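You operate a simulated robot arm through the tools that you are given. There is no shell and no other tool. Be economical: measure what you need, move in short steps, check, and stop when the job is done.

You are at the controls of a simulated robot arm. One attempt, no reset.

JOB
Take the red box on the right end of the narrow pine table and put it away on the top of the side table. Put the purple template on the green plate. Take the short yellow panel on the top of the long table and put it away on the left end of the grey machine table. Put the tag marked "57" from the top of the long table on the orange panel and the tag marked "FIT" on the white form there. Put the green line card marked "56" from the top of the long table on the back of the grey machine table. Put the red line card on the top of the long table away on the right shelf under the rail bench. Pull the desk drawer open. Any order will do. Set down upright: red box.

Only the result counts: the job must be done as asked and must still hold three seconds after the hand-in. Knocking over, shifting, dropping, spilling or breaking anything else fails it.

ROBOT AND FRAMES
A 7-joint arm with a vacuum gripper on a trunk, on a base that drives. Base frame: it is fixed to the floor where the robot stands at the start and does not move with it; the origin is under the middle of the robot, x ahead of it, y to its left, z up. Readings come in m, degrees, newtons and seconds.
With the tool pointing down near the work surface it reaches from about 0.1 to 0.62 m from the robot's upright axis, wherever it stands. Its first joint turns from -69.0 to 172.0 degrees. Places, roughly: back of the grey machine table (23x25 cm) [3.06, -4.04, 0.78]; desk drawer [-4.4, -1.1, 0.7]; form [-1.25, -2.75, 1]; green line card [-1.25, -2.75, 1]; green plate [-1.25, -1, 1]; left end of the grey machine table (18x57 cm) [2.92, -3.8, 0.78]; orange panel [-1.25, -2, 1]; purple template [-1.25, -1.25, 1]; red box [0.5, -0.25, 1]; red line card [-1.25, -3.75, 1]; right shelf under the rail bench [-4.5, -3.9, 0.5]; short yellow panel [-1.5, -1.5, 1]; tag [-1.25, -2, 1]; top of the side table [2.9, -1.5, 0.8]. Payload 1.06 kg.
Tool frame: the origin (TCP) lies in the middle of the cups' lips, and z points out of the cups. The gripper has 1 cup of 0.024 m across, covering 0.024 by 0.024 m (tool x, y); the bellows give 0.008 m. With the vacuum on, a cup seals on a smooth face that it is pressed against (1 to 4 N); it does not hold porous or soft things. The pull reaches 23 N.
Orientation is that of the tool frame in the base frame, as a unit quaternion [w, x, y, z]. With the cups facing straight down, the tool's x points along the base's -x, its y along +y and its z along -z.

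CONTROLS
- The arm moves only by the tool send_rows. Its argument "rows" is text: rows parted by semicolons, each of 7 numbers parted by spaces: the shift along the tool's x, y, z in m, then the turn, a rotation vector about the tool's x, y, z in degrees, then the vacuum: 1 switches it on, -1 off. In form: x y z rx ry rz vac; .... A call has 1 to 12 rows; each row shifts and turns the commanded pose from where the row before left it, along the tool's axes as they then stand. Each row takes 0.2 s and may step no farther than 0.05 m and 8.6 degrees from the row before; otherwise, or with a gripper value out of range, the whole call is refused. Where a pose cannot be reached the arm comes as near as it can. A force on the tool above 40 N (or 10 N above the force at the start of the call, whichever is more), or a blocked arm, ends the call early, and 0.2 s more pass. The pull builds up within a second once a cup has sealed. Time passes only in rows, and 0.2 s behind the last, so rows that do not move give it time. The reply holds the time, the measured pose of the TCP, the force on the tool along the base axes and the pull of the vacuum, in the units named above and with some noise, with the torque about the TCP (base axes, N m) and any sound that the robot's microphone picked up.
- Cameras (640 x 400 px; columns grow to the right, rows downward): "scene" is now at [0.1724, -0.0483, 1.2087]; the picture's right is [-0.38, -0.92, 0.00], its down [-0.22, 0.09, -0.97] and it looks along [0.90, -0.37, -0.23] (base axes); focal length 214 px, centre (320, 200). "wrist" rides on the gripper at [0.078, 0.019, -0.096] in the tool frame; the picture's right is [-0.24, 0.97, 0.00], its down [-0.71, -0.17, -0.69] and it looks along [-0.67, -0.16, 0.73] (tool axes); focal length 243 px, centre (320, 200).
- capture(camera): a new picture of that camera. It takes no simulated time.
- lift_body(by): slides the trunk up (or, below 0, down) by that many m; the arm and the scene camera ride with it, the base frame stays. It gives what a move gives, with no picture.
- steer(legs): drives the robot by 1 to 6 legs, each [ahead, left, turn to the left] in m, m and degrees, along the robot's own axes; the way and the turn of a leg run together, so that a leg with both is an arc; at most 1.5 m and 180 degrees a leg. The arm and the cameras ride along, it lands a little off, and it stops where it bumps. It gives what a move gives.
- turn_head(pan, tilt): turns the head with the scene camera to pan (to the left, within 80 degrees either way) and tilt (down, from -29 to 69), counted from straight ahead of the robot. It gives what a move gives.
- measure_at(camera, pixels): for up to 12 pixels [column, row] of the newest picture of that camera ("zoom" is the newest enlarged one), the place [x, y, z] in the base frame of the surface seen there, good to about 0.002 m, but the place of the scene camera against the robot may be out by one fixed shift of up to 0.018 m in any direction. It takes no simulated time.
- enlarge(camera, box): a new picture of the part [left, top, right, bottom] of that camera's present view, enlarged. It takes no simulated time.
- job_done(): hands the job in; it is judged then, once.

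Keep the steps short. Do not move on a guess: measure, check each grasp and each placing, and mend mistakes. In all there are 145 turns and 188 pictures (those below and enlarged ones count). Leave the vacuum off and the arm clear of the work at the hand-in unless told otherwise, and finish with a single line.

The tools are called after "Request:" by a JSON object that holds its "name" and its "arguments". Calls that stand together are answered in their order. send_rows: Moves the arm, as the interface text tells. Its arguments: {"type":"object","properties":{"rows":{"type":"string"}},"required":["rows"]} The other tools are called the same way: lift_body (by) slides the trunk up or down; steer (legs) drives the base; turn_head (pan, tilt) turns the head that bears the scene camera; capture (camera) takes a picture; measure_at (camera, pixels) gives the place of the surface under pixels of a picture; enlarge (camera, box) takes an enlarged picture of a part of a camera's view; job_done () hands the job in.

At the start:

```text
time: 0.0
tool_pos: [0.3125, -0.0702, 1.157]
tcp_rot: [0.0, 0.001, 1.0, 0.001]
ft_force: [0.0, 0.1, 0.0]
wrist_torque: [-0.01, 0.04, 0.0]
pull: 0.0
trunk travel left (down, up): [-0.35, 0.142]
robot x, y, heading: [0.004, -0.0009, -0.2]
head pan, tilt: [-22.6, 13.6]
```

scene: 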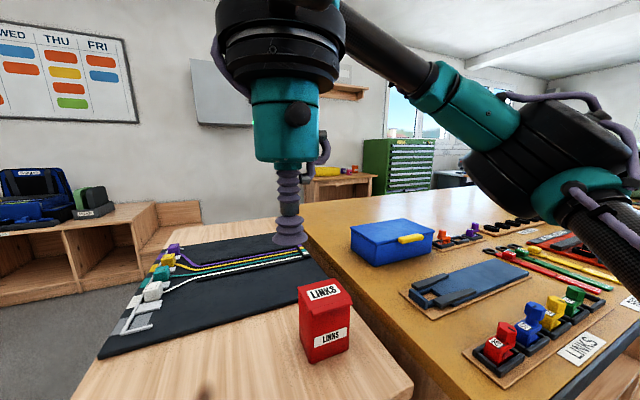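
wrist: 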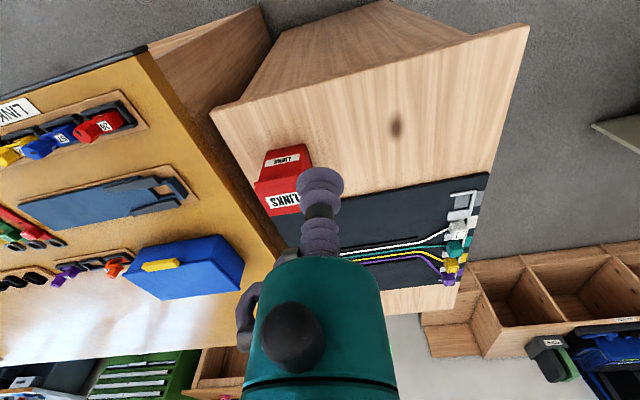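

I see the red box at scene (325,320) and wrist (283,180). I measure its top and sides in both cameras.

Request:
{"name": "measure_at", "arguments": {"camera": "scene", "pixels": [[325, 293], [300, 288], [351, 296], [311, 303], [338, 281], [324, 340], [250, 370], [380, 370], [400, 230]]}}

Request:
{"name": "measure_at", "arguments": {"camera": "wrist", "pixels": [[283, 200], [262, 190], [275, 213], [285, 160], [350, 150], [190, 260], [297, 189]]}}

Request:
{"name": "enlarge", "arguments": {"camera": "scene", "box": [270, 260, 390, 380]}}

Request:
{"name": "enlarge", "arguments": {"camera": "wrist", "box": [220, 120, 360, 240]}}

```text
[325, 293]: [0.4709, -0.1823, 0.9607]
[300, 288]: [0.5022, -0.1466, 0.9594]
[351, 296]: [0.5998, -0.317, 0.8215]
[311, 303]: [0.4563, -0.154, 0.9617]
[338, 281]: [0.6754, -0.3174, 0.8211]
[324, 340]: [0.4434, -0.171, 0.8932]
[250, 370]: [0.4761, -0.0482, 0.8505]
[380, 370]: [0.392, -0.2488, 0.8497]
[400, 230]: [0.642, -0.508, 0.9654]
```

```text
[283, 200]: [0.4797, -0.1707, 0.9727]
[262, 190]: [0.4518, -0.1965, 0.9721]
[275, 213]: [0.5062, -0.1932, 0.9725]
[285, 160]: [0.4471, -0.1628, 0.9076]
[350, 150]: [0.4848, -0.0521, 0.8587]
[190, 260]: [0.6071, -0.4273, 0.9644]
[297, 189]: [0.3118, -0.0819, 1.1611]
```

```text
3.33 times, centred on (330, 320) of scene
```

zoom: 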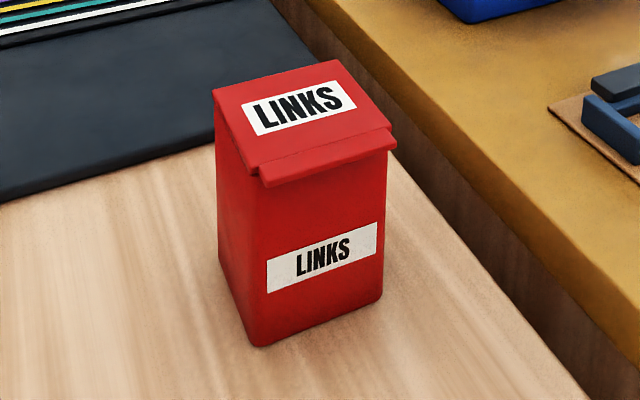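

```text
3.33 times, centred on (290, 180) of wrist
```

zoom: 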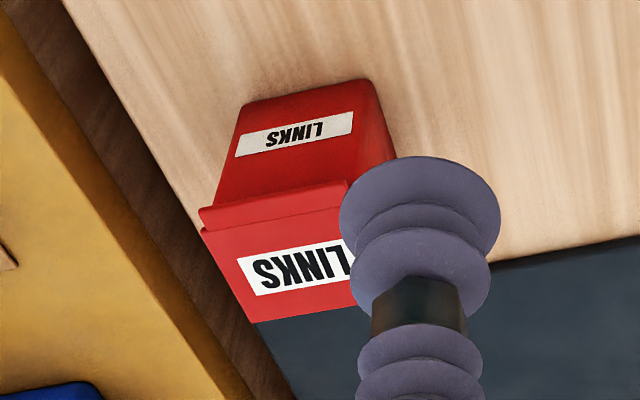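

The box top is about z=0.972 by the wrist camera; the scene camera reads about 0.011 low. Next I measure the lid corners in the wrist zoom.

Request:
{"name": "measure_at", "arguments": {"camera": "zoom", "pixels": [[206, 232], [258, 318], [340, 215], [356, 302], [290, 270], [345, 186], [204, 218], [225, 190], [370, 90]]}}

Request:
{"name": "capture", "arguments": {"camera": "scene"}}

```text
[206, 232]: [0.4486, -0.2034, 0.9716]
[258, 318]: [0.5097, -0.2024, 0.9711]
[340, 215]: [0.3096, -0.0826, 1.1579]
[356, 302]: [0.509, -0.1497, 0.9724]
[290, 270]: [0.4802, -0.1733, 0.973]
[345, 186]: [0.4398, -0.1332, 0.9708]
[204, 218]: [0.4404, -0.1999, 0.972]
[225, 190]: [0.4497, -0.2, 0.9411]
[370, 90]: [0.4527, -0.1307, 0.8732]
```

```text
183 pictures are left
```

scene: 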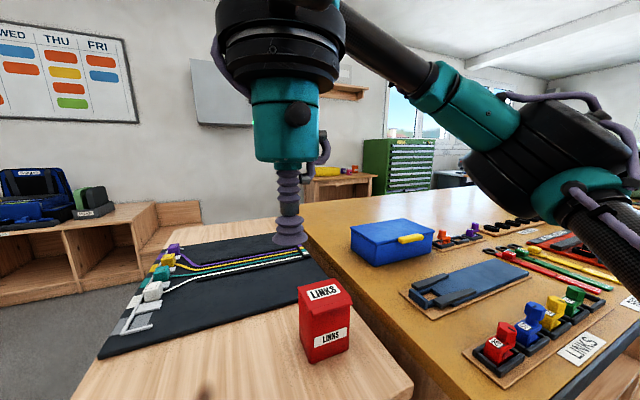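

The lid centre is about (0.478,-0.168,0.972). I move the tool above it and lower to about 3 cm above the lid.

Request:
{"name": "send_rows", "arguments": {"rows": "-0.042 -0.0245 0 0 0 0 -1; -0.042 -0.0245 0 0 0 0 -1; -0.042 -0.0245 0 0 0 0 -1; -0.04 -0.0245 0 0 0 0 -1; 0 0 0.04 0 0 0 -1; 0 0 0.04 0 0 0 -1; 0 0 0.04 0 0 0 -1; 0 0 0.03 0 0 0 -1; 0 0 0 0 0 0 -1"}}

Request:
{"name": "capture", "arguments": {"camera": "wrist"}}

```text
time: 2.0
tool_pos: [0.4781, -0.1671, 1.0054]
tcp_rot: [0.001, 0.001, 1.0, 0.001]
ft_force: [-0.2, -0.3, -0.2]
wrist_torque: [0.0, -0.04, 0.02]
pull: 0.0
trunk travel left (down, up): [-0.35, 0.142]
robot x, y, heading: [-0.0032, 0.001, -0.1]
head pan, tilt: [-22.6, 13.6]
```

```text
182 pictures are left
```

wrist: 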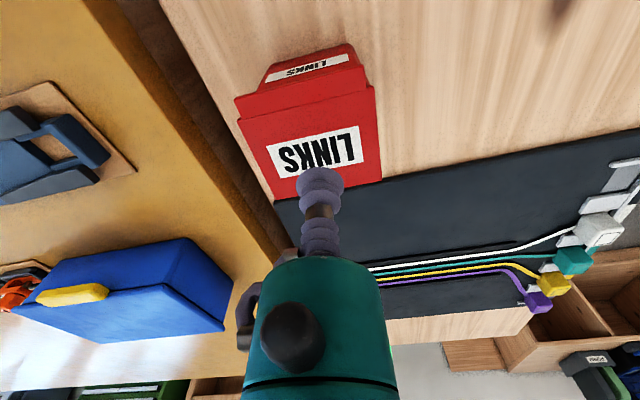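

The lid fills roughly (240-380, 85-195). I check its corners again at close range.

Request:
{"name": "measure_at", "arguments": {"camera": "wrist", "pixels": [[240, 115], [368, 88], [274, 195], [378, 178], [300, 160]]}}

```text
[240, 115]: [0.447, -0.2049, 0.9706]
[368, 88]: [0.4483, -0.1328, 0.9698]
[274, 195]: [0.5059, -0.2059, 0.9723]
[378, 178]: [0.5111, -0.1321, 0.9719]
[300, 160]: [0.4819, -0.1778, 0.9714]
```

The TCP is over the centre. I lower onto the lid with the vacuum on.

Request:
{"name": "send_rows", "arguments": {"rows": "0 0 0.015 0 0 0 1; 0 0 0.012 0 0 0 1; 0 0 0.005 0 0 0 1; 0 0 0.003 0 0 0 1; 0 0 0 0 0 0 1; 0 0 0 0 0 0 1; 0 0 0 0 0 0 1"}}

```text
time: 3.6
tool_pos: [0.4794, -0.1687, 0.9731]
tcp_rot: [0.0, 0.001, 1.0, 0.001]
ft_force: [0.5, 0.2, -0.4]
wrist_torque: [0.01, -0.02, -0.01]
pull: 23.0
trunk travel left (down, up): [-0.35, 0.142]
robot x, y, heading: [-0.0021, 0.0003, -0.1]
head pan, tilt: [-22.6, 13.6]
```

Sealed (pull 23). I lift gently and look whether the whole box comes.

Request:
{"name": "send_rows", "arguments": {"rows": "0 0 -0.01 0 0 0 1; 0 0 -0.02 0 0 0 1; 0 0 -0.02 0 0 0 1; 0 0 0 0 0 0 1; 0 0 0 0 0 0 1"}}

Request:
{"name": "capture", "arguments": {"camera": "scene"}}

```text
time: 4.8
tool_pos: [0.4796, -0.1684, 1.023]
tcp_rot: [0.0, 0.001, 1.0, 0.001]
ft_force: [0.2, -0.4, -1.4]
wrist_torque: [-0.01, 0.04, -0.01]
pull: 22.8
trunk travel left (down, up): [-0.35, 0.142]
robot x, y, heading: [-0.0005, 0.0004, -0.3]
head pan, tilt: [-22.6, 13.6]
```

```text
181 pictures are left
```

scene: 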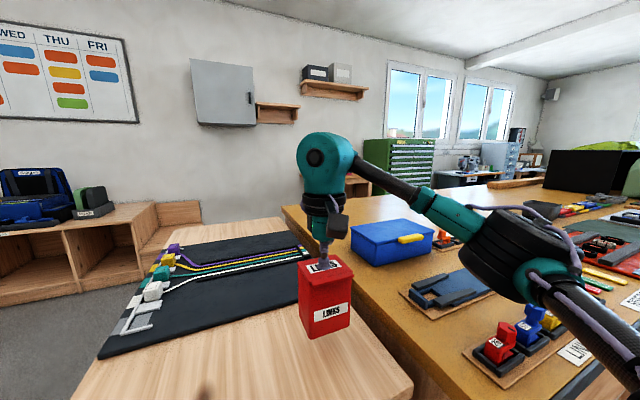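

The whole box hangs on the cup. I raise it, pull it in a little, and survey the room by turning the head.

Request:
{"name": "send_rows", "arguments": {"rows": "0.03 0.02 -0.05 0 0 0 1; 0.03 0.02 -0.05 0 0 0 1; 0.03 0.02 -0.03 0 0 0 1; 0 0 0 0 0 0 1"}}

Request:
{"name": "turn_head", "arguments": {"pan": 30, "tilt": 25}}

Request:
{"name": "capture", "arguments": {"camera": "scene"}}

Request:
{"name": "turn_head", "arguments": {"pan": -70, "tilt": 20}}

Request:
{"name": "capture", "arguments": {"camera": "scene"}}

```text
refused: row 1 steps farther than a row can; nothing moved
```

```text
time: 6.0
tool_pos: [0.4795, -0.1688, 1.0231]
tcp_rot: [-0.001, 0.001, 1.0, 0.0]
ft_force: [-0.5, -0.4, -1.6]
wrist_torque: [0.0, 0.02, 0.0]
pull: 23.0
trunk travel left (down, up): [-0.35, 0.142]
robot x, y, heading: [0.0034, -0.0003, 0.1]
head pan, tilt: [30.0, 25.0]
```

```text
180 pictures are left
```

scene: 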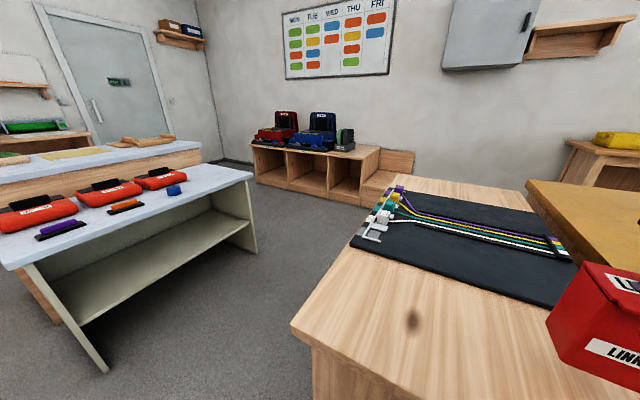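

```text
time: 7.8
tool_pos: [0.4796, -0.1686, 1.024]
tcp_rot: [-0.001, 0.0, 1.0, 0.001]
ft_force: [-0.2, -0.3, -1.0]
wrist_torque: [0.0, 0.0, 0.01]
pull: 22.8
trunk travel left (down, up): [-0.35, 0.142]
robot x, y, heading: [-0.0014, -0.0001, 0.1]
head pan, tilt: [-70.0, 20.0]
```

```text
179 pictures are left
```

scene: 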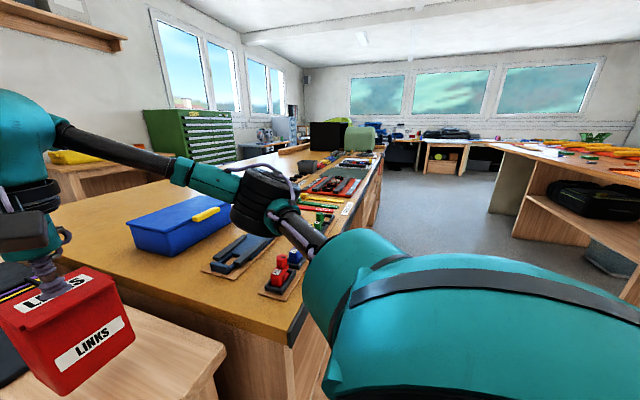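

I map the room: I measure table edges and floor in this picture.

Request:
{"name": "measure_at", "arguments": {"camera": "scene", "pixels": [[292, 340], [379, 156], [100, 215], [280, 152], [70, 157], [110, 165], [440, 210], [505, 148], [630, 170], [215, 365], [190, 120], [500, 250]]}}

Request:
{"name": "turn_head", "arguments": {"pan": -20, "tilt": 5}}

Request:
{"name": "capture", "arguments": {"camera": "scene"}}

```text
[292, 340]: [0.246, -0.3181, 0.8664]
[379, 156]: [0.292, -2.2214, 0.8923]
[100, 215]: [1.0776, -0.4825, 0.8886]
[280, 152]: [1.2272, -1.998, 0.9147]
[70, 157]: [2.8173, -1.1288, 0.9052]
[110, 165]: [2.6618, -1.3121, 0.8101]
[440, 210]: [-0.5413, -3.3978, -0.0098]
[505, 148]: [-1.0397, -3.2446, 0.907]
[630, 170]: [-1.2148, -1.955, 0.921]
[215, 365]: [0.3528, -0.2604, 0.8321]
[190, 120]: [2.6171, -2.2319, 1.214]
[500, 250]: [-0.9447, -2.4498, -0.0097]
```

```text
time: 8.9
tool_pos: [0.4799, -0.1678, 1.0227]
tcp_rot: [0.0, 0.001, 1.0, 0.0]
ft_force: [-0.3, -0.5, -2.2]
wrist_torque: [0.01, -0.03, 0.0]
pull: 22.7
trunk travel left (down, up): [-0.35, 0.142]
robot x, y, heading: [-0.0019, -0.0003, -0.1]
head pan, tilt: [-20.0, 5.0]
```

```text
178 pictures are left
```

scene: 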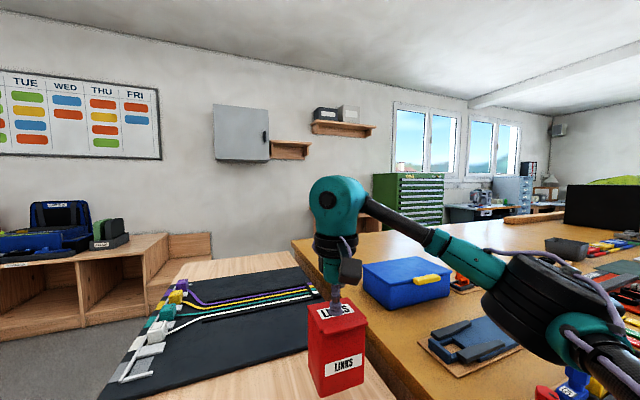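

Now I lift the box and retract it, and look left again to measure the passage north of the pine table.

Request:
{"name": "send_rows", "arguments": {"rows": "0 0 -0.045 0 0 0 1; 0 0 -0.045 0 0 0 1; 0.04 0.02 0 0 0 0 1; 0.04 0.02 0 0 0 0 1; 0.04 0.02 0 0 0 0 1; 0.04 0.02 0 0 0 0 1; 0.03 0.02 0 0 0 0 1; 0 0 0 0 0 0 1"}}

Request:
{"name": "turn_head", "arguments": {"pan": 45, "tilt": 30}}

Request:
{"name": "capture", "arguments": {"camera": "scene"}}

```text
time: 10.8
tool_pos: [0.2905, -0.0703, 1.1125]
tcp_rot: [0.0, 0.001, 1.0, 0.001]
ft_force: [-0.4, 0.1, -1.7]
wrist_torque: [0.0, -0.03, -0.03]
pull: 23.0
trunk travel left (down, up): [-0.35, 0.142]
robot x, y, heading: [0.003, -0.0036, 0.0]
head pan, tilt: [-20.0, 5.0]
```

```text
time: 12.1
tool_pos: [0.2914, -0.0701, 1.1131]
tcp_rot: [0.0, 0.001, 1.0, 0.0]
ft_force: [0.6, 0.3, -1.4]
wrist_torque: [-0.01, 0.01, 0.0]
pull: 22.9
trunk travel left (down, up): [-0.35, 0.142]
robot x, y, heading: [-0.0005, -0.002, -0.3]
head pan, tilt: [45.0, 30.0]
```

```text
177 pictures are left
```

scene: 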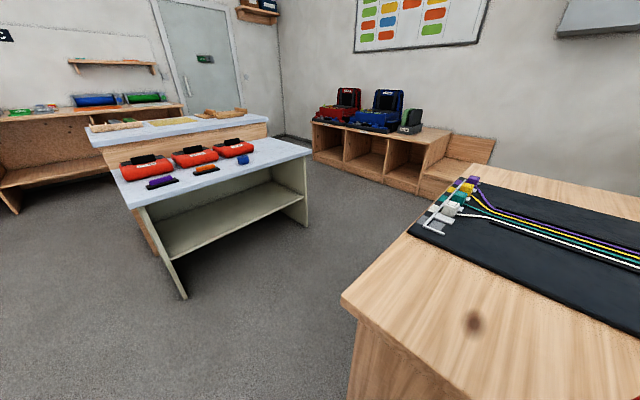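

Request:
{"name": "measure_at", "arguments": {"camera": "scene", "pixels": [[345, 300], [478, 165], [636, 188], [310, 155], [110, 175], [183, 297], [305, 225], [315, 155], [420, 192], [330, 230], [392, 185], [270, 330]]}}

```text
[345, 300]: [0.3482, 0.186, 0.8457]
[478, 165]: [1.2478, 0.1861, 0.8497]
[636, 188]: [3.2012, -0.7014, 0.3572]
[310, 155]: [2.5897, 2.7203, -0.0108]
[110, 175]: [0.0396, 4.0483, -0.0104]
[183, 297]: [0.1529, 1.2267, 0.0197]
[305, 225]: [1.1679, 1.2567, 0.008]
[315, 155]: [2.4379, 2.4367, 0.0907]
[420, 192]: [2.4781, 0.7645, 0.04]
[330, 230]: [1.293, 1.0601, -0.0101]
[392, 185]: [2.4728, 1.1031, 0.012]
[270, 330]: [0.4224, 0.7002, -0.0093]
```

The corridor between the pine table (edge y≈0.19) and the white bench (y≈1.23) is about 1 m wide. I shift left 0.71, then drive ahead 1.85.

Request:
{"name": "steer", "arguments": {"legs": [[0, 0.71, 0], [1.0, 0, 0], [0.85, 0, 0]]}}

Request:
{"name": "turn_head", "arguments": {"pan": -55, "tilt": 20}}

Request:
{"name": "capture", "arguments": {"camera": "scene"}}

```text
time: 27.6
tool_pos: [2.1791, 0.6242, 1.1113]
tcp_rot: [0.0, 0.0, 1.0, 0.002]
ft_force: [0.4, -0.6, -1.3]
wrist_torque: [-0.03, -0.01, 0.02]
pull: 23.1
trunk travel left (down, up): [-0.35, 0.142]
robot x, y, heading: [1.8871, 0.6892, -0.1]
head pan, tilt: [45.0, 30.0]
```

```text
time: 29.4
tool_pos: [2.1761, 0.6228, 1.1143]
tcp_rot: [-0.004, -0.006, 1.0, 0.003]
ft_force: [30.2, -88.7, 46.7]
wrist_torque: [11.38, 7.98, 7.48]
pull: 22.8
trunk travel left (down, up): [-0.35, 0.142]
robot x, y, heading: [1.8878, 0.6919, -0.1]
head pan, tilt: [-55.0, 20.0]
```

```text
176 pictures are left
```

scene: 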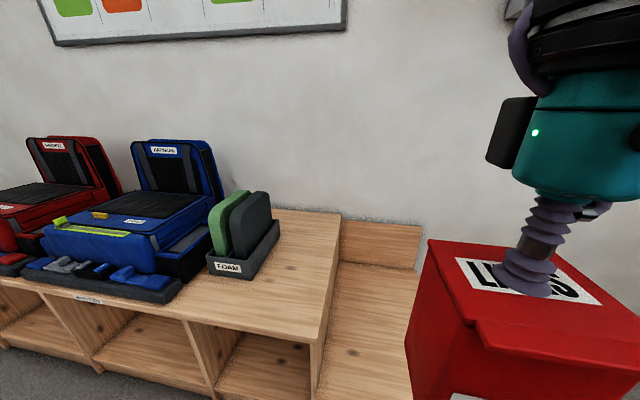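

The turning head pushed against the retracted arm (large force). I turn the head back at once.

Request:
{"name": "turn_head", "arguments": {"pan": 40, "tilt": 25}}

Request:
{"name": "capture", "arguments": {"camera": "wrist"}}

```text
time: 31.1
tool_pos: [2.1778, 0.624, 1.1121]
tcp_rot: [0.001, 0.002, 1.0, 0.001]
ft_force: [-0.2, 0.1, -1.7]
wrist_torque: [0.0, -0.02, 0.02]
pull: 22.8
trunk travel left (down, up): [-0.35, 0.142]
robot x, y, heading: [1.8861, 0.6951, 0.0]
head pan, tilt: [40.0, 25.0]
```

```text
175 pictures are left
```

wrist: 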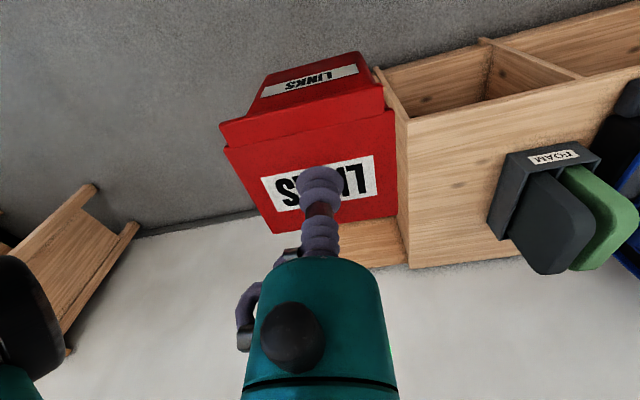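

The box is still fine. I extend the arm back to the earlier free posture (0.47 m ahead) before moving the head.

Request:
{"name": "send_rows", "arguments": {"rows": "-0.04 -0.02 0 0 0 0 1; -0.04 -0.02 0 0 0 0 1; -0.04 -0.02 0 0 0 0 1; -0.04 -0.02 0 0 0 0 1; -0.03 -0.02 0 0 0 0 1; 0 0 0 0 0 0 1"}}

Request:
{"name": "turn_head", "arguments": {"pan": -60, "tilt": 20}}

Request:
{"name": "capture", "arguments": {"camera": "scene"}}

```text
time: 32.5
tool_pos: [2.3682, 0.5217, 1.1116]
tcp_rot: [0.001, 0.001, 1.0, 0.001]
ft_force: [0.4, 0.0, -1.0]
wrist_torque: [0.0, -0.02, 0.03]
pull: 22.7
trunk travel left (down, up): [-0.35, 0.142]
robot x, y, heading: [1.8898, 0.6923, 0.0]
head pan, tilt: [40.0, 25.0]
```

```text
time: 34.2
tool_pos: [2.367, 0.5218, 1.1123]
tcp_rot: [-0.001, 0.0, 1.0, 0.002]
ft_force: [0.4, -0.1, -1.5]
wrist_torque: [0.01, 0.0, -0.03]
pull: 23.3
trunk travel left (down, up): [-0.35, 0.142]
robot x, y, heading: [1.8906, 0.6948, 0.1]
head pan, tilt: [-60.0, 20.0]
```

```text
174 pictures are left
```

scene: 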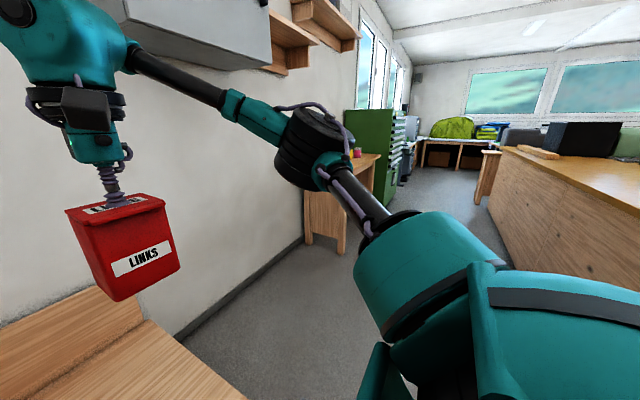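

Request:
{"name": "measure_at", "arguments": {"camera": "scene", "pixels": [[303, 238], [352, 175], [340, 250], [395, 200], [280, 240], [500, 150], [560, 290], [240, 395], [150, 325]]}}

Request:
{"name": "enlarge", "arguments": {"camera": "scene", "box": [300, 90, 540, 240]}}

```text
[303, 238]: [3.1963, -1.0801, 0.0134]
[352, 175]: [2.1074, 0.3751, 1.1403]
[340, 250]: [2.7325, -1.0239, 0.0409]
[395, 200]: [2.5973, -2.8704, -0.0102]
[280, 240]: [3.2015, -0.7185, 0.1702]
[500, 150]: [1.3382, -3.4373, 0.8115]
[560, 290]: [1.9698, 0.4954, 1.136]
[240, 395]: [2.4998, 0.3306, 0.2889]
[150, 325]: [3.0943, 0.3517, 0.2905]
```

```text
2.67 times, centred on (420, 165) of scene
```

zoom: 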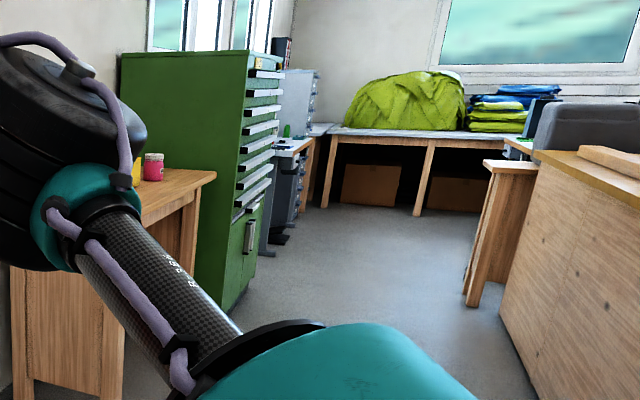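

The side table spans about x 2.65–3.2, y −1.0 to −2.0. I strafe right along the aisle by 2.1 m.

Request:
{"name": "steer", "arguments": {"legs": [[0, -1.1, 0], [0, -0.95, 0]]}}

Request:
{"name": "turn_head", "arguments": {"pan": -5, "tilt": 30}}

Request:
{"name": "capture", "arguments": {"camera": "scene"}}

Request:
{"name": "capture", "arguments": {"camera": "wrist"}}

```text
time: 52.4
tool_pos: [2.3149, -1.5397, 1.1115]
tcp_rot: [-0.001, 0.021, 1.0, 0.001]
ft_force: [-0.3, 0.9, -0.5]
wrist_torque: [0.01, -0.02, -0.03]
pull: 22.1
trunk travel left (down, up): [-0.35, 0.142]
robot x, y, heading: [1.8405, -1.3512, -2.4]
head pan, tilt: [-60.0, 20.0]
```

```text
time: 53.6
tool_pos: [2.3154, -1.5405, 1.1126]
tcp_rot: [0.0, 0.022, 1.0, 0.001]
ft_force: [-0.5, 0.3, -1.4]
wrist_torque: [-0.02, 0.01, -0.01]
pull: 23.1
trunk travel left (down, up): [-0.35, 0.142]
robot x, y, heading: [1.843, -1.349, -2.2]
head pan, tilt: [-5.0, 30.0]
```

```text
172 pictures are left
```

scene: 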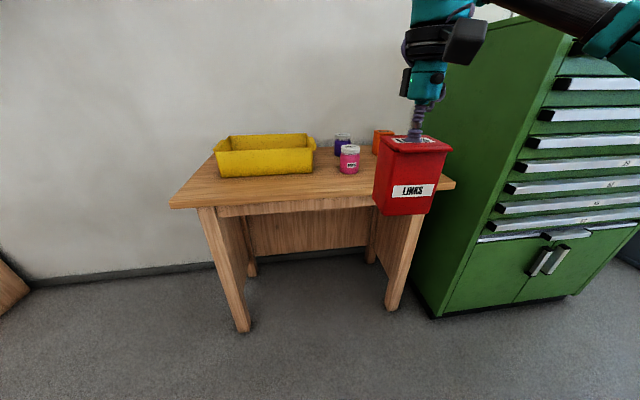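

```text
171 pictures are left
```

wrist: 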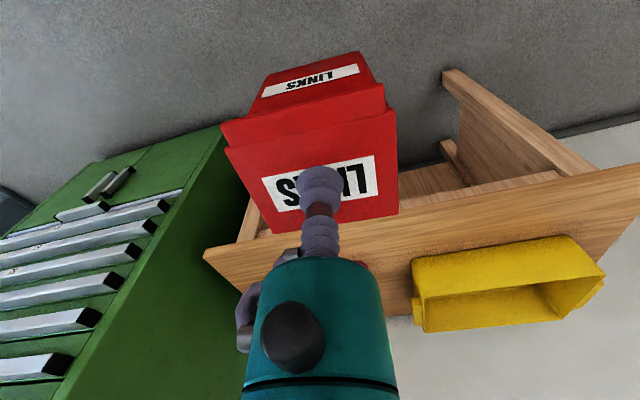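

I see the side table with yellow bin, jars and an orange thing. I measure the free front part.

Request:
{"name": "measure_at", "arguments": {"camera": "scene", "pixels": [[172, 203], [300, 197], [452, 184], [215, 180], [312, 175], [348, 172], [270, 190], [345, 188], [435, 310], [400, 302], [240, 325], [376, 148]]}}

Request:
{"name": "measure_at", "arguments": {"camera": "wrist", "pixels": [[210, 254], [400, 225], [500, 235], [620, 180], [420, 320], [300, 232], [400, 268]]}}

```text
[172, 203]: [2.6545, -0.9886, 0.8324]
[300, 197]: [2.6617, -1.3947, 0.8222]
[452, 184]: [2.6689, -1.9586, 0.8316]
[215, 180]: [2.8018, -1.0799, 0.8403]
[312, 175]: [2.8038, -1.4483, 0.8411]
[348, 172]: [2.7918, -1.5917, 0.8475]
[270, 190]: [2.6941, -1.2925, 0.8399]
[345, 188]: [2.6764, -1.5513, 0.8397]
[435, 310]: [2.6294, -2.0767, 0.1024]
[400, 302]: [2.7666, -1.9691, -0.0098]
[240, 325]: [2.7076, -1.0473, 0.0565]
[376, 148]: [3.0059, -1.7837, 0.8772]
```

```text
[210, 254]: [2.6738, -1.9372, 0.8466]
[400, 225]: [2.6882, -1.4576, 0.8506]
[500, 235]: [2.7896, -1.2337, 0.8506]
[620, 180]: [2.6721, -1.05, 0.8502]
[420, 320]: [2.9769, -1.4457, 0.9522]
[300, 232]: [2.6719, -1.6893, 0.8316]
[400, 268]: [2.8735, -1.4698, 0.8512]
```

Top at z≈0.850, front edge x≈2.66; the spot around (2.76,-1.74) is free (jar at y≈-1.59, orange thing at x≈3.0). I drive closer: right 0.23, ahead 0.4.

Request:
{"name": "steer", "arguments": {"legs": [[0, -0.22, 2.2], [0.38, 0, 0]]}}

Request:
{"name": "capture", "arguments": {"camera": "scene"}}

Request:
{"name": "capture", "arguments": {"camera": "wrist"}}

```text
time: 58.2
tool_pos: [2.6935, -1.7433, 1.1109]
tcp_rot: [0.0, 0.002, 1.0, 0.001]
ft_force: [0.1, 0.2, -1.4]
wrist_torque: [0.0, 0.02, -0.01]
pull: 23.3
trunk travel left (down, up): [-0.35, 0.142]
robot x, y, heading: [2.2169, -1.5723, -0.1]
head pan, tilt: [-5.0, 30.0]
```

```text
170 pictures are left
```

scene: 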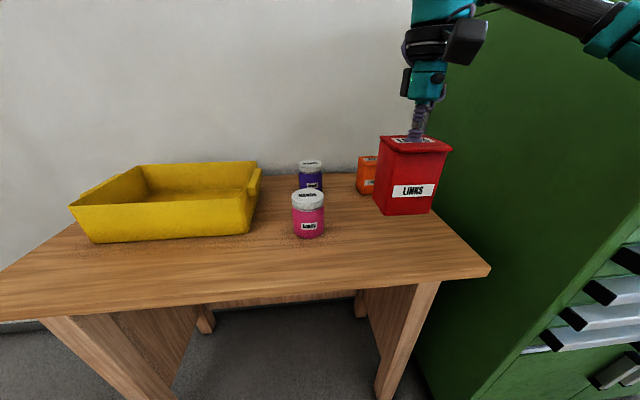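

```text
169 pictures are left
```

wrist: 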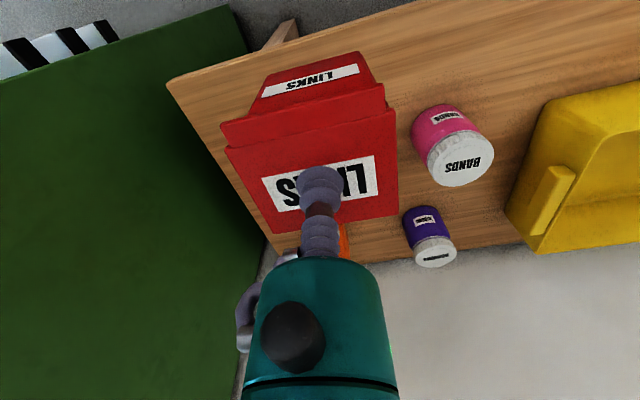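

I measure the neighbours (pink jar, orange box).

Request:
{"name": "measure_at", "arguments": {"camera": "scene", "pixels": [[357, 190], [368, 185], [325, 225], [400, 240], [440, 235]]}}

Request:
{"name": "measure_at", "arguments": {"camera": "wrist", "pixels": [[425, 145], [415, 120], [455, 105], [230, 120], [430, 215], [345, 240]]}}

```text
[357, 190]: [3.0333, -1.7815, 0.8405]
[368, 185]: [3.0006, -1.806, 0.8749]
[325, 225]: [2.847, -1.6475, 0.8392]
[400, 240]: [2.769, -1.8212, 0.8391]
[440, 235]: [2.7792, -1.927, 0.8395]
```

```text
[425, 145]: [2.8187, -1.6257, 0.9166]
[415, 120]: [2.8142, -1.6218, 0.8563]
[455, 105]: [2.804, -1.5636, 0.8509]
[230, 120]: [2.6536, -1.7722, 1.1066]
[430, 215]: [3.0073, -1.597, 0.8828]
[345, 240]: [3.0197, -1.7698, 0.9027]
```

Spot (2.78,-1.78) is clear. I move over it and lower to 1.5 cm above the table.

Request:
{"name": "send_rows", "arguments": {"rows": "-0.043 -0.018 0 0 0 0 1; -0.044 -0.019 0 0 0 0 1; 0 0 0.045 0 0 0 1; 0 0 0.045 0 0 0 1; 0 0 0.04 0 0 0 1; 0 0 0 0 0 0 1"}}

Request:
{"name": "capture", "arguments": {"camera": "scene"}}

```text
time: 59.6
tool_pos: [2.7806, -1.7809, 0.9778]
tcp_rot: [0.001, 0.002, 1.0, 0.001]
ft_force: [0.3, -0.6, -1.4]
wrist_torque: [-0.01, -0.03, 0.01]
pull: 22.9
trunk travel left (down, up): [-0.35, 0.142]
robot x, y, heading: [2.2145, -1.5731, -0.4]
head pan, tilt: [-5.0, 30.0]
```

```text
168 pictures are left
```

scene: 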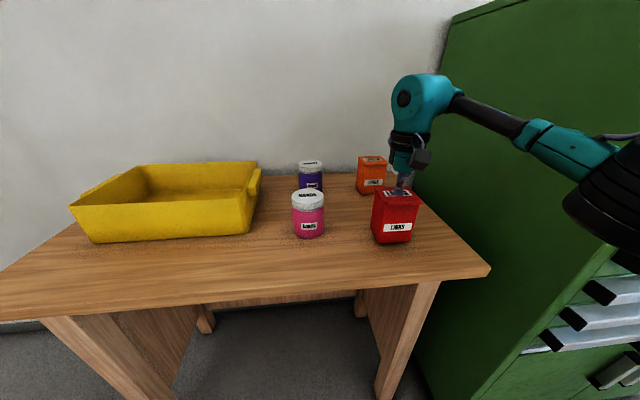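

I lower the last bit softly until it bears.

Request:
{"name": "send_rows", "arguments": {"rows": "0 0 0.006 0 0 0 1; 0 0 0.005 0 0 0 1; 0 0 0.003 0 0 0 1; 0 0 0 0 0 0 1"}}

```text
time: 60.6
tool_pos: [2.7799, -1.7795, 0.9653]
tcp_rot: [0.0, 0.003, 1.0, 0.001]
ft_force: [0.3, -0.6, -1.5]
wrist_torque: [0.0, -0.03, 0.01]
pull: 23.5
trunk travel left (down, up): [-0.35, 0.142]
robot x, y, heading: [2.213, -1.5717, -0.3]
head pan, tilt: [-5.0, 30.0]
```

Request:
{"name": "send_rows", "arguments": {"rows": "0 0 0.002 0 0 0 1; 0 0 0 0 0 0 1"}}

```text
time: 61.2
tool_pos: [2.7798, -1.7812, 0.9648]
tcp_rot: [0.0, 0.002, 1.0, 0.001]
ft_force: [0.3, 0.1, -1.6]
wrist_torque: [-0.01, 0.0, 0.02]
pull: 22.8
trunk travel left (down, up): [-0.35, 0.142]
robot x, y, heading: [2.2145, -1.5716, -0.3]
head pan, tilt: [-5.0, 30.0]
```

Request:
{"name": "send_rows", "arguments": {"rows": "0 0 0.002 0 0 0 1; 0 0 0 0 0 0 1; 0 0 0.002 0 0 0 1; 0 0 0 0 0 0 1"}}

```text
time: 62.2
tool_pos: [2.7796, -1.7813, 0.9612]
tcp_rot: [0.0, 0.003, 1.0, 0.001]
ft_force: [2.1, 0.3, 4.6]
wrist_torque: [-0.01, -0.03, -0.02]
pull: 22.8
trunk travel left (down, up): [-0.35, 0.142]
robot x, y, heading: [2.2156, -1.5688, -0.2]
head pan, tilt: [-5.0, 30.0]
```

It bears on the table (+4.6 N). I release, wait, and rise.

Request:
{"name": "send_rows", "arguments": {"rows": "0 0 -0.002 0 0 0 -1; 0 0 0 0 0 0 -1; 0 0 0 0 0 0 -1; 0 0 0 0 0 0 -1; 0 0 -0.01 0 0 0 -1; 0 0 -0.03 0 0 0 -1; 0 0 -0.05 0 0 0 -1; 0 0 -0.05 0 0 0 -1; 0 0 -0.03 0 0 0 -1"}}

Request:
{"name": "capture", "arguments": {"camera": "scene"}}

```text
time: 64.2
tool_pos: [2.7795, -1.7801, 1.134]
tcp_rot: [0.0, 0.003, 1.0, 0.001]
ft_force: [-1.5, 0.6, -0.3]
wrist_torque: [0.01, 0.01, -0.01]
pull: 0.1
trunk travel left (down, up): [-0.35, 0.142]
robot x, y, heading: [2.2149, -1.5699, -0.2]
head pan, tilt: [-5.0, 30.0]
```

```text
167 pictures are left
```

scene: 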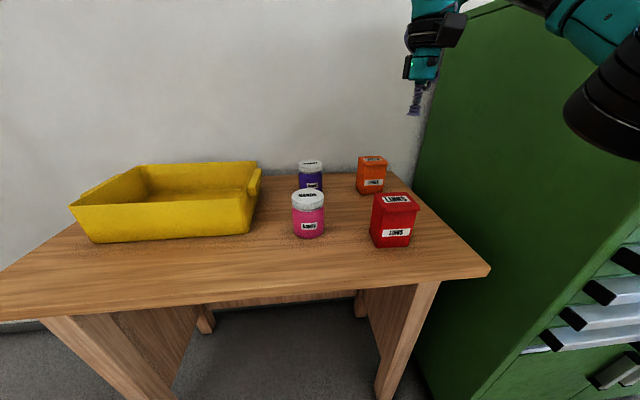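

The red box stands upright. I retract the arm, back off, and look right for a southern passage.

Request:
{"name": "send_rows", "arguments": {"rows": "0.045 0.02 0 0 0 0 -1; 0.045 0.02 0 0 0 0 -1; 0 0 0 0 0 0 -1"}}

Request:
{"name": "steer", "arguments": {"legs": [[-0.3, 0, 0]]}}

Request:
{"name": "turn_head", "arguments": {"pan": -80, "tilt": 20}}

Request:
{"name": "capture", "arguments": {"camera": "scene"}}

```text
time: 65.0
tool_pos: [2.691, -1.7432, 1.1342]
tcp_rot: [0.0, 0.003, 1.0, 0.001]
ft_force: [-0.5, 1.1, -0.3]
wrist_torque: [0.0, -0.02, 0.01]
pull: 0.1
trunk travel left (down, up): [-0.35, 0.142]
robot x, y, heading: [2.2165, -1.5669, -0.4]
head pan, tilt: [-5.0, 30.0]
```

```text
time: 67.1
tool_pos: [2.3824, -1.7437, 1.1352]
tcp_rot: [0.0, 0.003, 1.0, 0.001]
ft_force: [-0.2, -0.4, 0.3]
wrist_torque: [0.03, -0.04, 0.0]
pull: 0.1
trunk travel left (down, up): [-0.35, 0.142]
robot x, y, heading: [1.9057, -1.5688, -0.3]
head pan, tilt: [-5.0, 30.0]
```

```text
time: 68.5
tool_pos: [2.3836, -1.742, 1.1346]
tcp_rot: [0.0, 0.003, 1.0, 0.001]
ft_force: [0.9, 0.0, 0.1]
wrist_torque: [-0.01, 0.03, 0.0]
pull: 0.1
trunk travel left (down, up): [-0.35, 0.142]
robot x, y, heading: [1.906, -1.5744, -0.2]
head pan, tilt: [-80.0, 20.0]
```

```text
166 pictures are left
```

scene: 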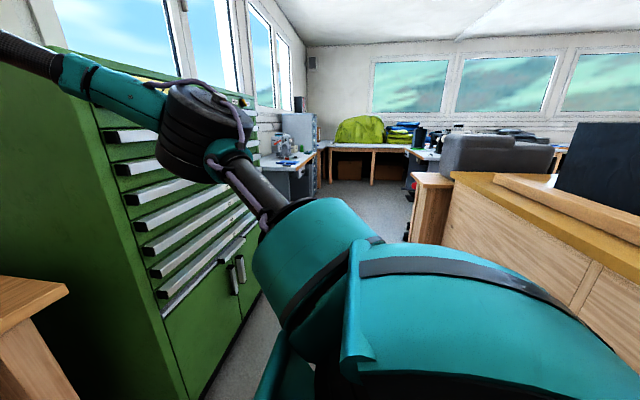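

Request:
{"name": "measure_at", "arguments": {"camera": "scene", "pixels": [[452, 180], [412, 195], [405, 238], [370, 205], [340, 185], [318, 190], [290, 165], [510, 150], [440, 150], [380, 140], [600, 185], [270, 320]]}}

Request:
{"name": "enlarge", "arguments": {"camera": "scene", "box": [240, 90, 480, 240]}}

```text
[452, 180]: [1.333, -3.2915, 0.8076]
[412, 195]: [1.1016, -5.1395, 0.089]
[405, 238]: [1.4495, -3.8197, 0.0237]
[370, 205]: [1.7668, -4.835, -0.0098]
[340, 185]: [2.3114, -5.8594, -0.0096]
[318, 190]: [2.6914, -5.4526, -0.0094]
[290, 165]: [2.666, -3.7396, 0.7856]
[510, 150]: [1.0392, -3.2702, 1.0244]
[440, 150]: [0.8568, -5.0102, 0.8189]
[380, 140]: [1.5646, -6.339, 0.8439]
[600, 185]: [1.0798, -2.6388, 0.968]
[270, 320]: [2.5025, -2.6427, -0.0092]
```

```text
2.67 times, centred on (360, 165) of scene
```

zoom: 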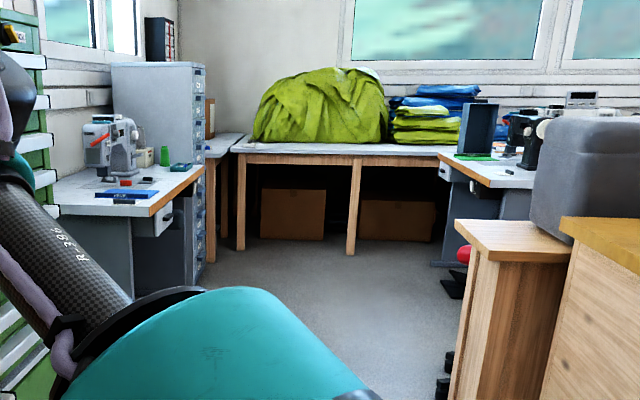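

The passage south looks cluttered; the northern route is known free. I drive back that way to about (-0.2,0.7) and turn left 90° there to look west.

Request:
{"name": "steer", "arguments": {"legs": [[0, 1.14, 0], [0, 1.14, 0], [-1.1, 0, 0], [-1.0, 0, 0], [0, 0, 90]]}}

Request:
{"name": "turn_head", "arguments": {"pan": 75, "tilt": 22}}

Request:
{"name": "capture", "arguments": {"camera": "scene"}}

```text
time: 102.7
tool_pos: [-0.1563, 1.0356, 1.1351]
tcp_rot: [0.001, 0.763, -0.647, -0.001]
ft_force: [-0.7, -0.5, -0.4]
wrist_torque: [0.03, 0.01, 0.02]
pull: 0.0
trunk travel left (down, up): [-0.35, 0.142]
robot x, y, heading: [-0.2468, 0.5387, 99.6]
head pan, tilt: [-80.0, 20.0]
```

```text
time: 105.1
tool_pos: [-0.1574, 1.0347, 1.133]
tcp_rot: [0.001, 0.763, -0.647, -0.001]
ft_force: [0.6, 0.4, -0.7]
wrist_torque: [-0.03, 0.0, 0.01]
pull: 0.0
trunk travel left (down, up): [-0.35, 0.142]
robot x, y, heading: [-0.2423, 0.5374, 99.5]
head pan, tilt: [75.0, 22.0]
```

```text
164 pictures are left
```

scene: 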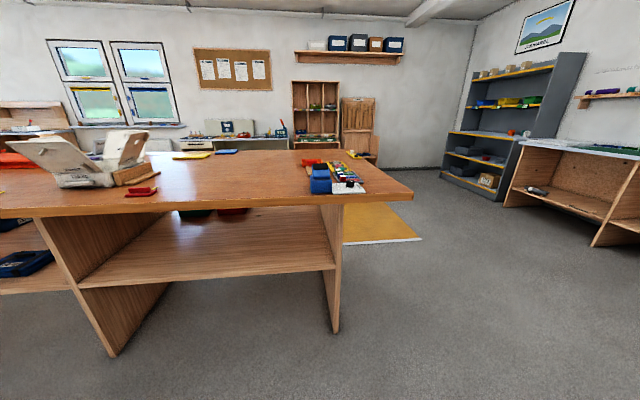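

Request:
{"name": "measure_at", "arguments": {"camera": "scene", "pixels": [[410, 193], [5, 215], [340, 205], [337, 330], [115, 352], [348, 155], [290, 152], [430, 240], [140, 193], [600, 243], [400, 300]]}}

Request:
{"name": "turn_head", "arguments": {"pan": -20, "tilt": 22}}

Request:
{"name": "steer", "arguments": {"legs": [[0, 0, 78]]}}

Request:
{"name": "turn_head", "arguments": {"pan": 60, "tilt": 15}}

Request:
{"name": "capture", "arguments": {"camera": "scene"}}

```text
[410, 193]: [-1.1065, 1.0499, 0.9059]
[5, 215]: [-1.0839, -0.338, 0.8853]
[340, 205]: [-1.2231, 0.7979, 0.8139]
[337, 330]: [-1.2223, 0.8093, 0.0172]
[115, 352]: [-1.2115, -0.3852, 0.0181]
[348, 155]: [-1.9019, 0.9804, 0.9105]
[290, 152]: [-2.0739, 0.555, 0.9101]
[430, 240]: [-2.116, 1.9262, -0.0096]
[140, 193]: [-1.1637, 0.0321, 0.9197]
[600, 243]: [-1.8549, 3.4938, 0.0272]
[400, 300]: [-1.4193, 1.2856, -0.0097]
```

```text
time: 106.8
tool_pos: [-0.158, 1.0372, 1.1341]
tcp_rot: [0.0, 0.762, -0.647, -0.001]
ft_force: [-1.2, -0.1, 0.2]
wrist_torque: [0.05, 0.01, -0.01]
pull: 0.0
trunk travel left (down, up): [-0.35, 0.142]
robot x, y, heading: [-0.2447, 0.5349, 99.5]
head pan, tilt: [-20.0, 22.0]
```

```text
time: 110.5
tool_pos: [-0.7133, 0.7355, 1.1347]
tcp_rot: [0.001, 1.0, -0.031, -0.001]
ft_force: [-0.1, -0.3, 0.6]
wrist_torque: [0.01, -0.04, 0.03]
pull: 0.2
trunk travel left (down, up): [-0.35, 0.142]
robot x, y, heading: [-0.2472, 0.5387, 176.4]
head pan, tilt: [-20.0, 22.0]
```

```text
time: 112.0
tool_pos: [-0.7138, 0.7354, 1.1348]
tcp_rot: [0.001, 1.0, -0.03, 0.0]
ft_force: [-1.0, -0.6, -0.1]
wrist_torque: [-0.03, 0.0, -0.02]
pull: 0.1
trunk travel left (down, up): [-0.35, 0.142]
robot x, y, heading: [-0.2479, 0.5313, 176.6]
head pan, tilt: [60.0, 15.0]
```

```text
163 pictures are left
```

scene: 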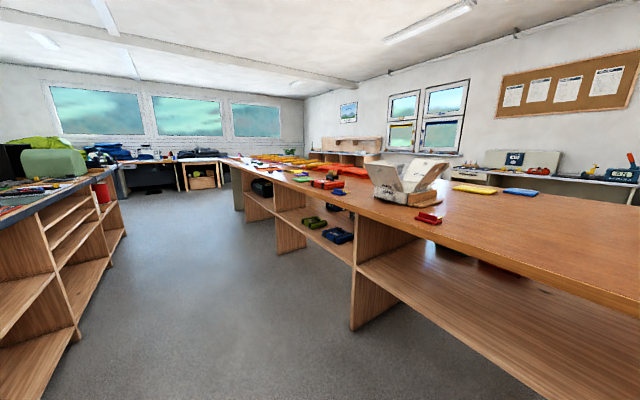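

The long table spans x -1.09 to -2.07. I straighten, go ahead 0.2 and strafe left along the aisle to y≈-1.15.

Request:
{"name": "turn_head", "arguments": {"pan": 10, "tilt": 30}}

Request:
{"name": "steer", "arguments": {"legs": [[0.2, 0, 3.5], [0, 0.85, 0], [0, 0.8, 0]]}}

Request:
{"name": "capture", "arguments": {"camera": "scene"}}

Request:
{"name": "capture", "arguments": {"camera": "wrist"}}

```text
time: 113.2
tool_pos: [-0.7138, 0.7348, 1.1338]
tcp_rot: [0.001, 1.0, -0.03, 0.0]
ft_force: [0.3, 0.1, 0.4]
wrist_torque: [0.01, 0.01, 0.01]
pull: 0.0
trunk travel left (down, up): [-0.35, 0.142]
robot x, y, heading: [-0.2474, 0.5393, 176.6]
head pan, tilt: [10.0, 30.0]
```

```text
time: 129.2
tool_pos: [-0.8809, -0.9514, 1.1333]
tcp_rot: [0.001, 1.0, 0.022, 0.0]
ft_force: [0.0, -0.9, 0.2]
wrist_torque: [-0.01, 0.03, 0.02]
pull: 0.1
trunk travel left (down, up): [-0.35, 0.142]
robot x, y, heading: [-0.396, -1.1, -177.3]
head pan, tilt: [10.0, 30.0]
```

```text
162 pictures are left
```

scene: 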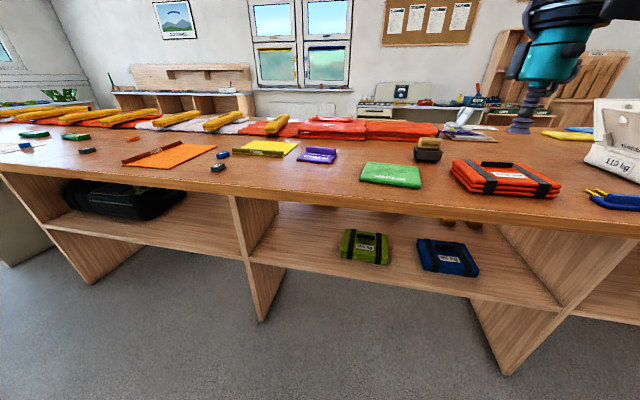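

```text
161 pictures are left
```

wrist: 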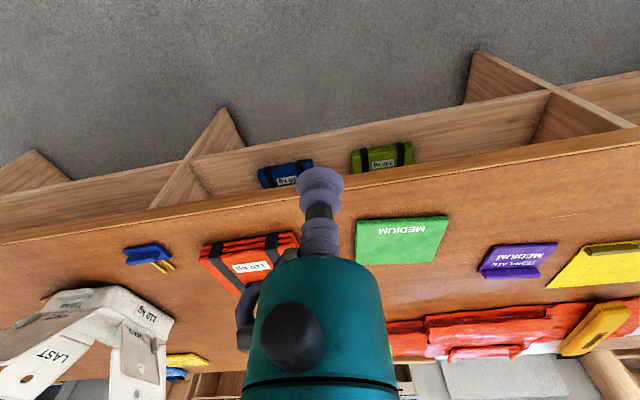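

I see the green plate (390,174), purple template (318,155), yellow panel (265,148), orange panel (167,157). I measure them.

Request:
{"name": "measure_at", "arguments": {"camera": "scene", "pixels": [[390, 174], [318, 155], [318, 163], [265, 148], [165, 157], [222, 154], [218, 168], [87, 150], [420, 200]]}}

Request:
{"name": "measure_at", "arguments": {"camera": "wrist", "pixels": [[400, 240], [357, 220], [447, 217], [357, 260], [430, 264], [515, 258], [505, 275], [600, 265], [300, 220]]}}

Request:
{"name": "enlarge", "arguments": {"camera": "scene", "box": [200, 110, 440, 260]}}

```text
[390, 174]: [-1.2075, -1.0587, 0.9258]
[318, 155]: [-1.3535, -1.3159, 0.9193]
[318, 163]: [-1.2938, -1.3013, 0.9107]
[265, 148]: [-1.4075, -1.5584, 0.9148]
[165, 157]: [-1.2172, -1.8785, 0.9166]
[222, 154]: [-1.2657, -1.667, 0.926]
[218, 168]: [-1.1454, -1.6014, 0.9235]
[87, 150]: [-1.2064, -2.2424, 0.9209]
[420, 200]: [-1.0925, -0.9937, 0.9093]
```

```text
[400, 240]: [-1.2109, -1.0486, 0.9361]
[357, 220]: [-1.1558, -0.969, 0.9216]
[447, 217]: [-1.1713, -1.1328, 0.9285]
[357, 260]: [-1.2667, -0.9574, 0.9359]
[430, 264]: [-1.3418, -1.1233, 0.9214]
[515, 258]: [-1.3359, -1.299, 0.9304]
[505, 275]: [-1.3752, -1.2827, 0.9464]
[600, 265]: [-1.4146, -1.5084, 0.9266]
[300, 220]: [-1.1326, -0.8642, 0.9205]
```

```text
2.67 times, centred on (320, 185) of scene
```

zoom: 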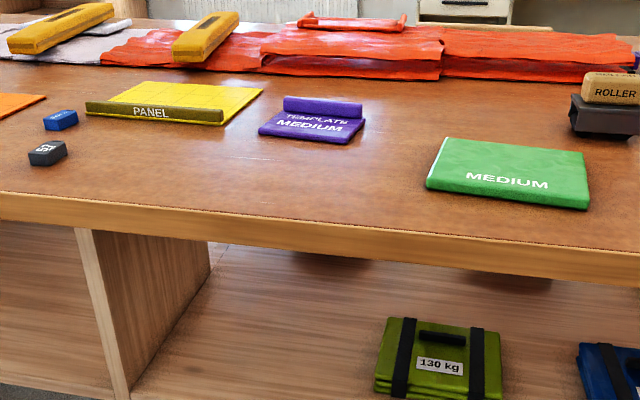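

The green plate is centred near (-1.215,-1.05), the template near (-1.34,-1.30). To reach them I drive ahead 0.36 and 0.08 left.

Request:
{"name": "steer", "arguments": {"legs": [[0, 0.08, -2.7], [0.36, 0, 0]]}}

Request:
{"name": "turn_head", "arguments": {"pan": 10, "tilt": 40}}

Request:
{"name": "capture", "arguments": {"camera": "scene"}}

Request:
{"name": "capture", "arguments": {"camera": "wrist"}}

```text
time: 132.5
tool_pos: [-1.2302, -1.0138, 1.1345]
tcp_rot: [0.001, 1.0, 0.002, 0.0]
ft_force: [-0.5, -0.2, 1.3]
wrist_torque: [0.0, 0.01, -0.01]
pull: 0.1
trunk travel left (down, up): [-0.35, 0.142]
robot x, y, heading: [-0.7486, -1.1822, -179.5]
head pan, tilt: [10.0, 30.0]
```

```text
time: 133.2
tool_pos: [-1.2297, -1.0142, 1.135]
tcp_rot: [0.001, 1.0, 0.003, 0.001]
ft_force: [-0.9, 0.5, 0.1]
wrist_torque: [-0.01, 0.0, 0.0]
pull: 0.1
trunk travel left (down, up): [-0.35, 0.142]
robot x, y, heading: [-0.7521, -1.1796, -179.8]
head pan, tilt: [10.0, 40.0]
```

```text
159 pictures are left
```

scene: 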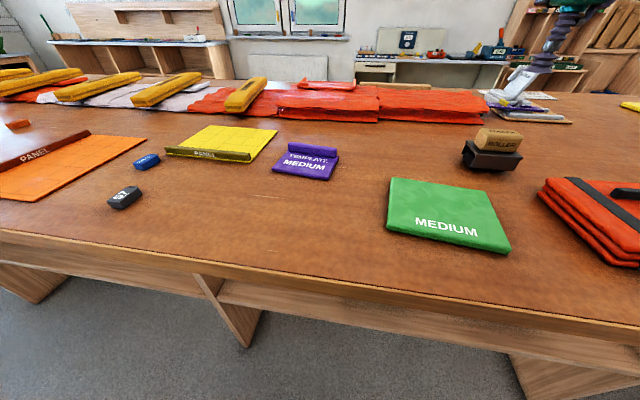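

```text
158 pictures are left
```

wrist: 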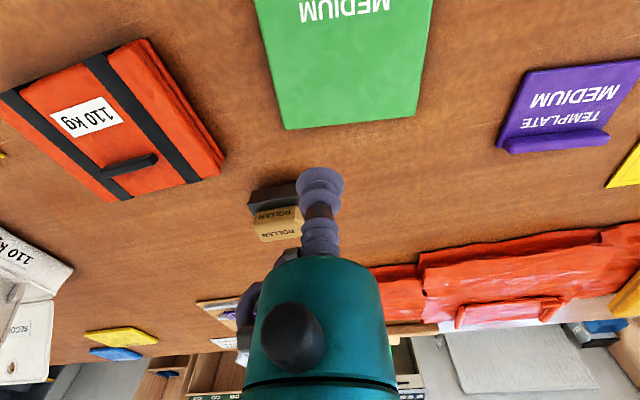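

Tool axes now: tool x = base +x, tool y = base -y. I measure the template and plate outlines.

Request:
{"name": "measure_at", "arguments": {"camera": "wrist", "pixels": [[530, 75], [633, 63], [503, 140], [605, 125], [560, 140], [570, 95], [590, 95], [520, 125], [285, 127], [415, 114], [430, 10], [258, 10]]}}

Request:
{"name": "measure_at", "arguments": {"camera": "scene", "pixels": [[392, 180], [490, 197], [510, 251], [388, 226], [287, 145], [338, 152], [330, 180], [273, 170], [310, 167]]}}

Request:
{"name": "enlarge", "arguments": {"camera": "wrist", "box": [480, 40, 640, 160]}}

```text
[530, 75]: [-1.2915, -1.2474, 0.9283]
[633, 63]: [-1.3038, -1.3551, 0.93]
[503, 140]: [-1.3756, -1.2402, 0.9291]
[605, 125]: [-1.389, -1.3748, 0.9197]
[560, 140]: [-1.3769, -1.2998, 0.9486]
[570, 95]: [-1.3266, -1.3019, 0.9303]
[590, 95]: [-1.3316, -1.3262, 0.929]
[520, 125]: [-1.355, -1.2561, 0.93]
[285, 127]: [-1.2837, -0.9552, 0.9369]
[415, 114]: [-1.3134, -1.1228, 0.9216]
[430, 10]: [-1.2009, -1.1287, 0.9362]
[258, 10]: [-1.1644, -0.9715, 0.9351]
```

```text
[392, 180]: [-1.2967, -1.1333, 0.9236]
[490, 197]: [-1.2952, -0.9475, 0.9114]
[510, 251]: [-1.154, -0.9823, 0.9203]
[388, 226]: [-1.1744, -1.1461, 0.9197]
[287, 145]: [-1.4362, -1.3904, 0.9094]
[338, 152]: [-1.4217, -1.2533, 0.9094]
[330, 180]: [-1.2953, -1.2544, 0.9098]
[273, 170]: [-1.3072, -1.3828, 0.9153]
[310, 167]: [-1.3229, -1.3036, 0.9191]
```

```text
3.33 times, centred on (560, 100) of wrist
```

zoom: 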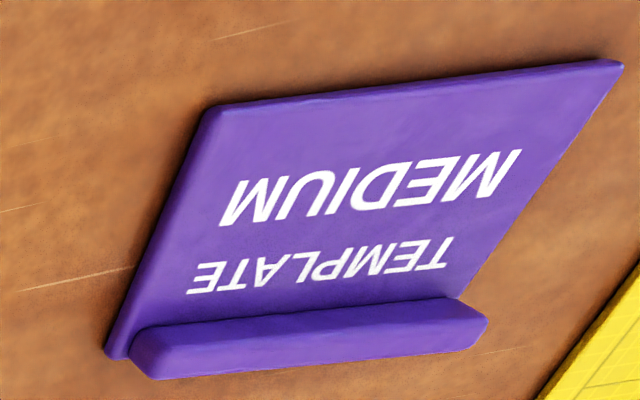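

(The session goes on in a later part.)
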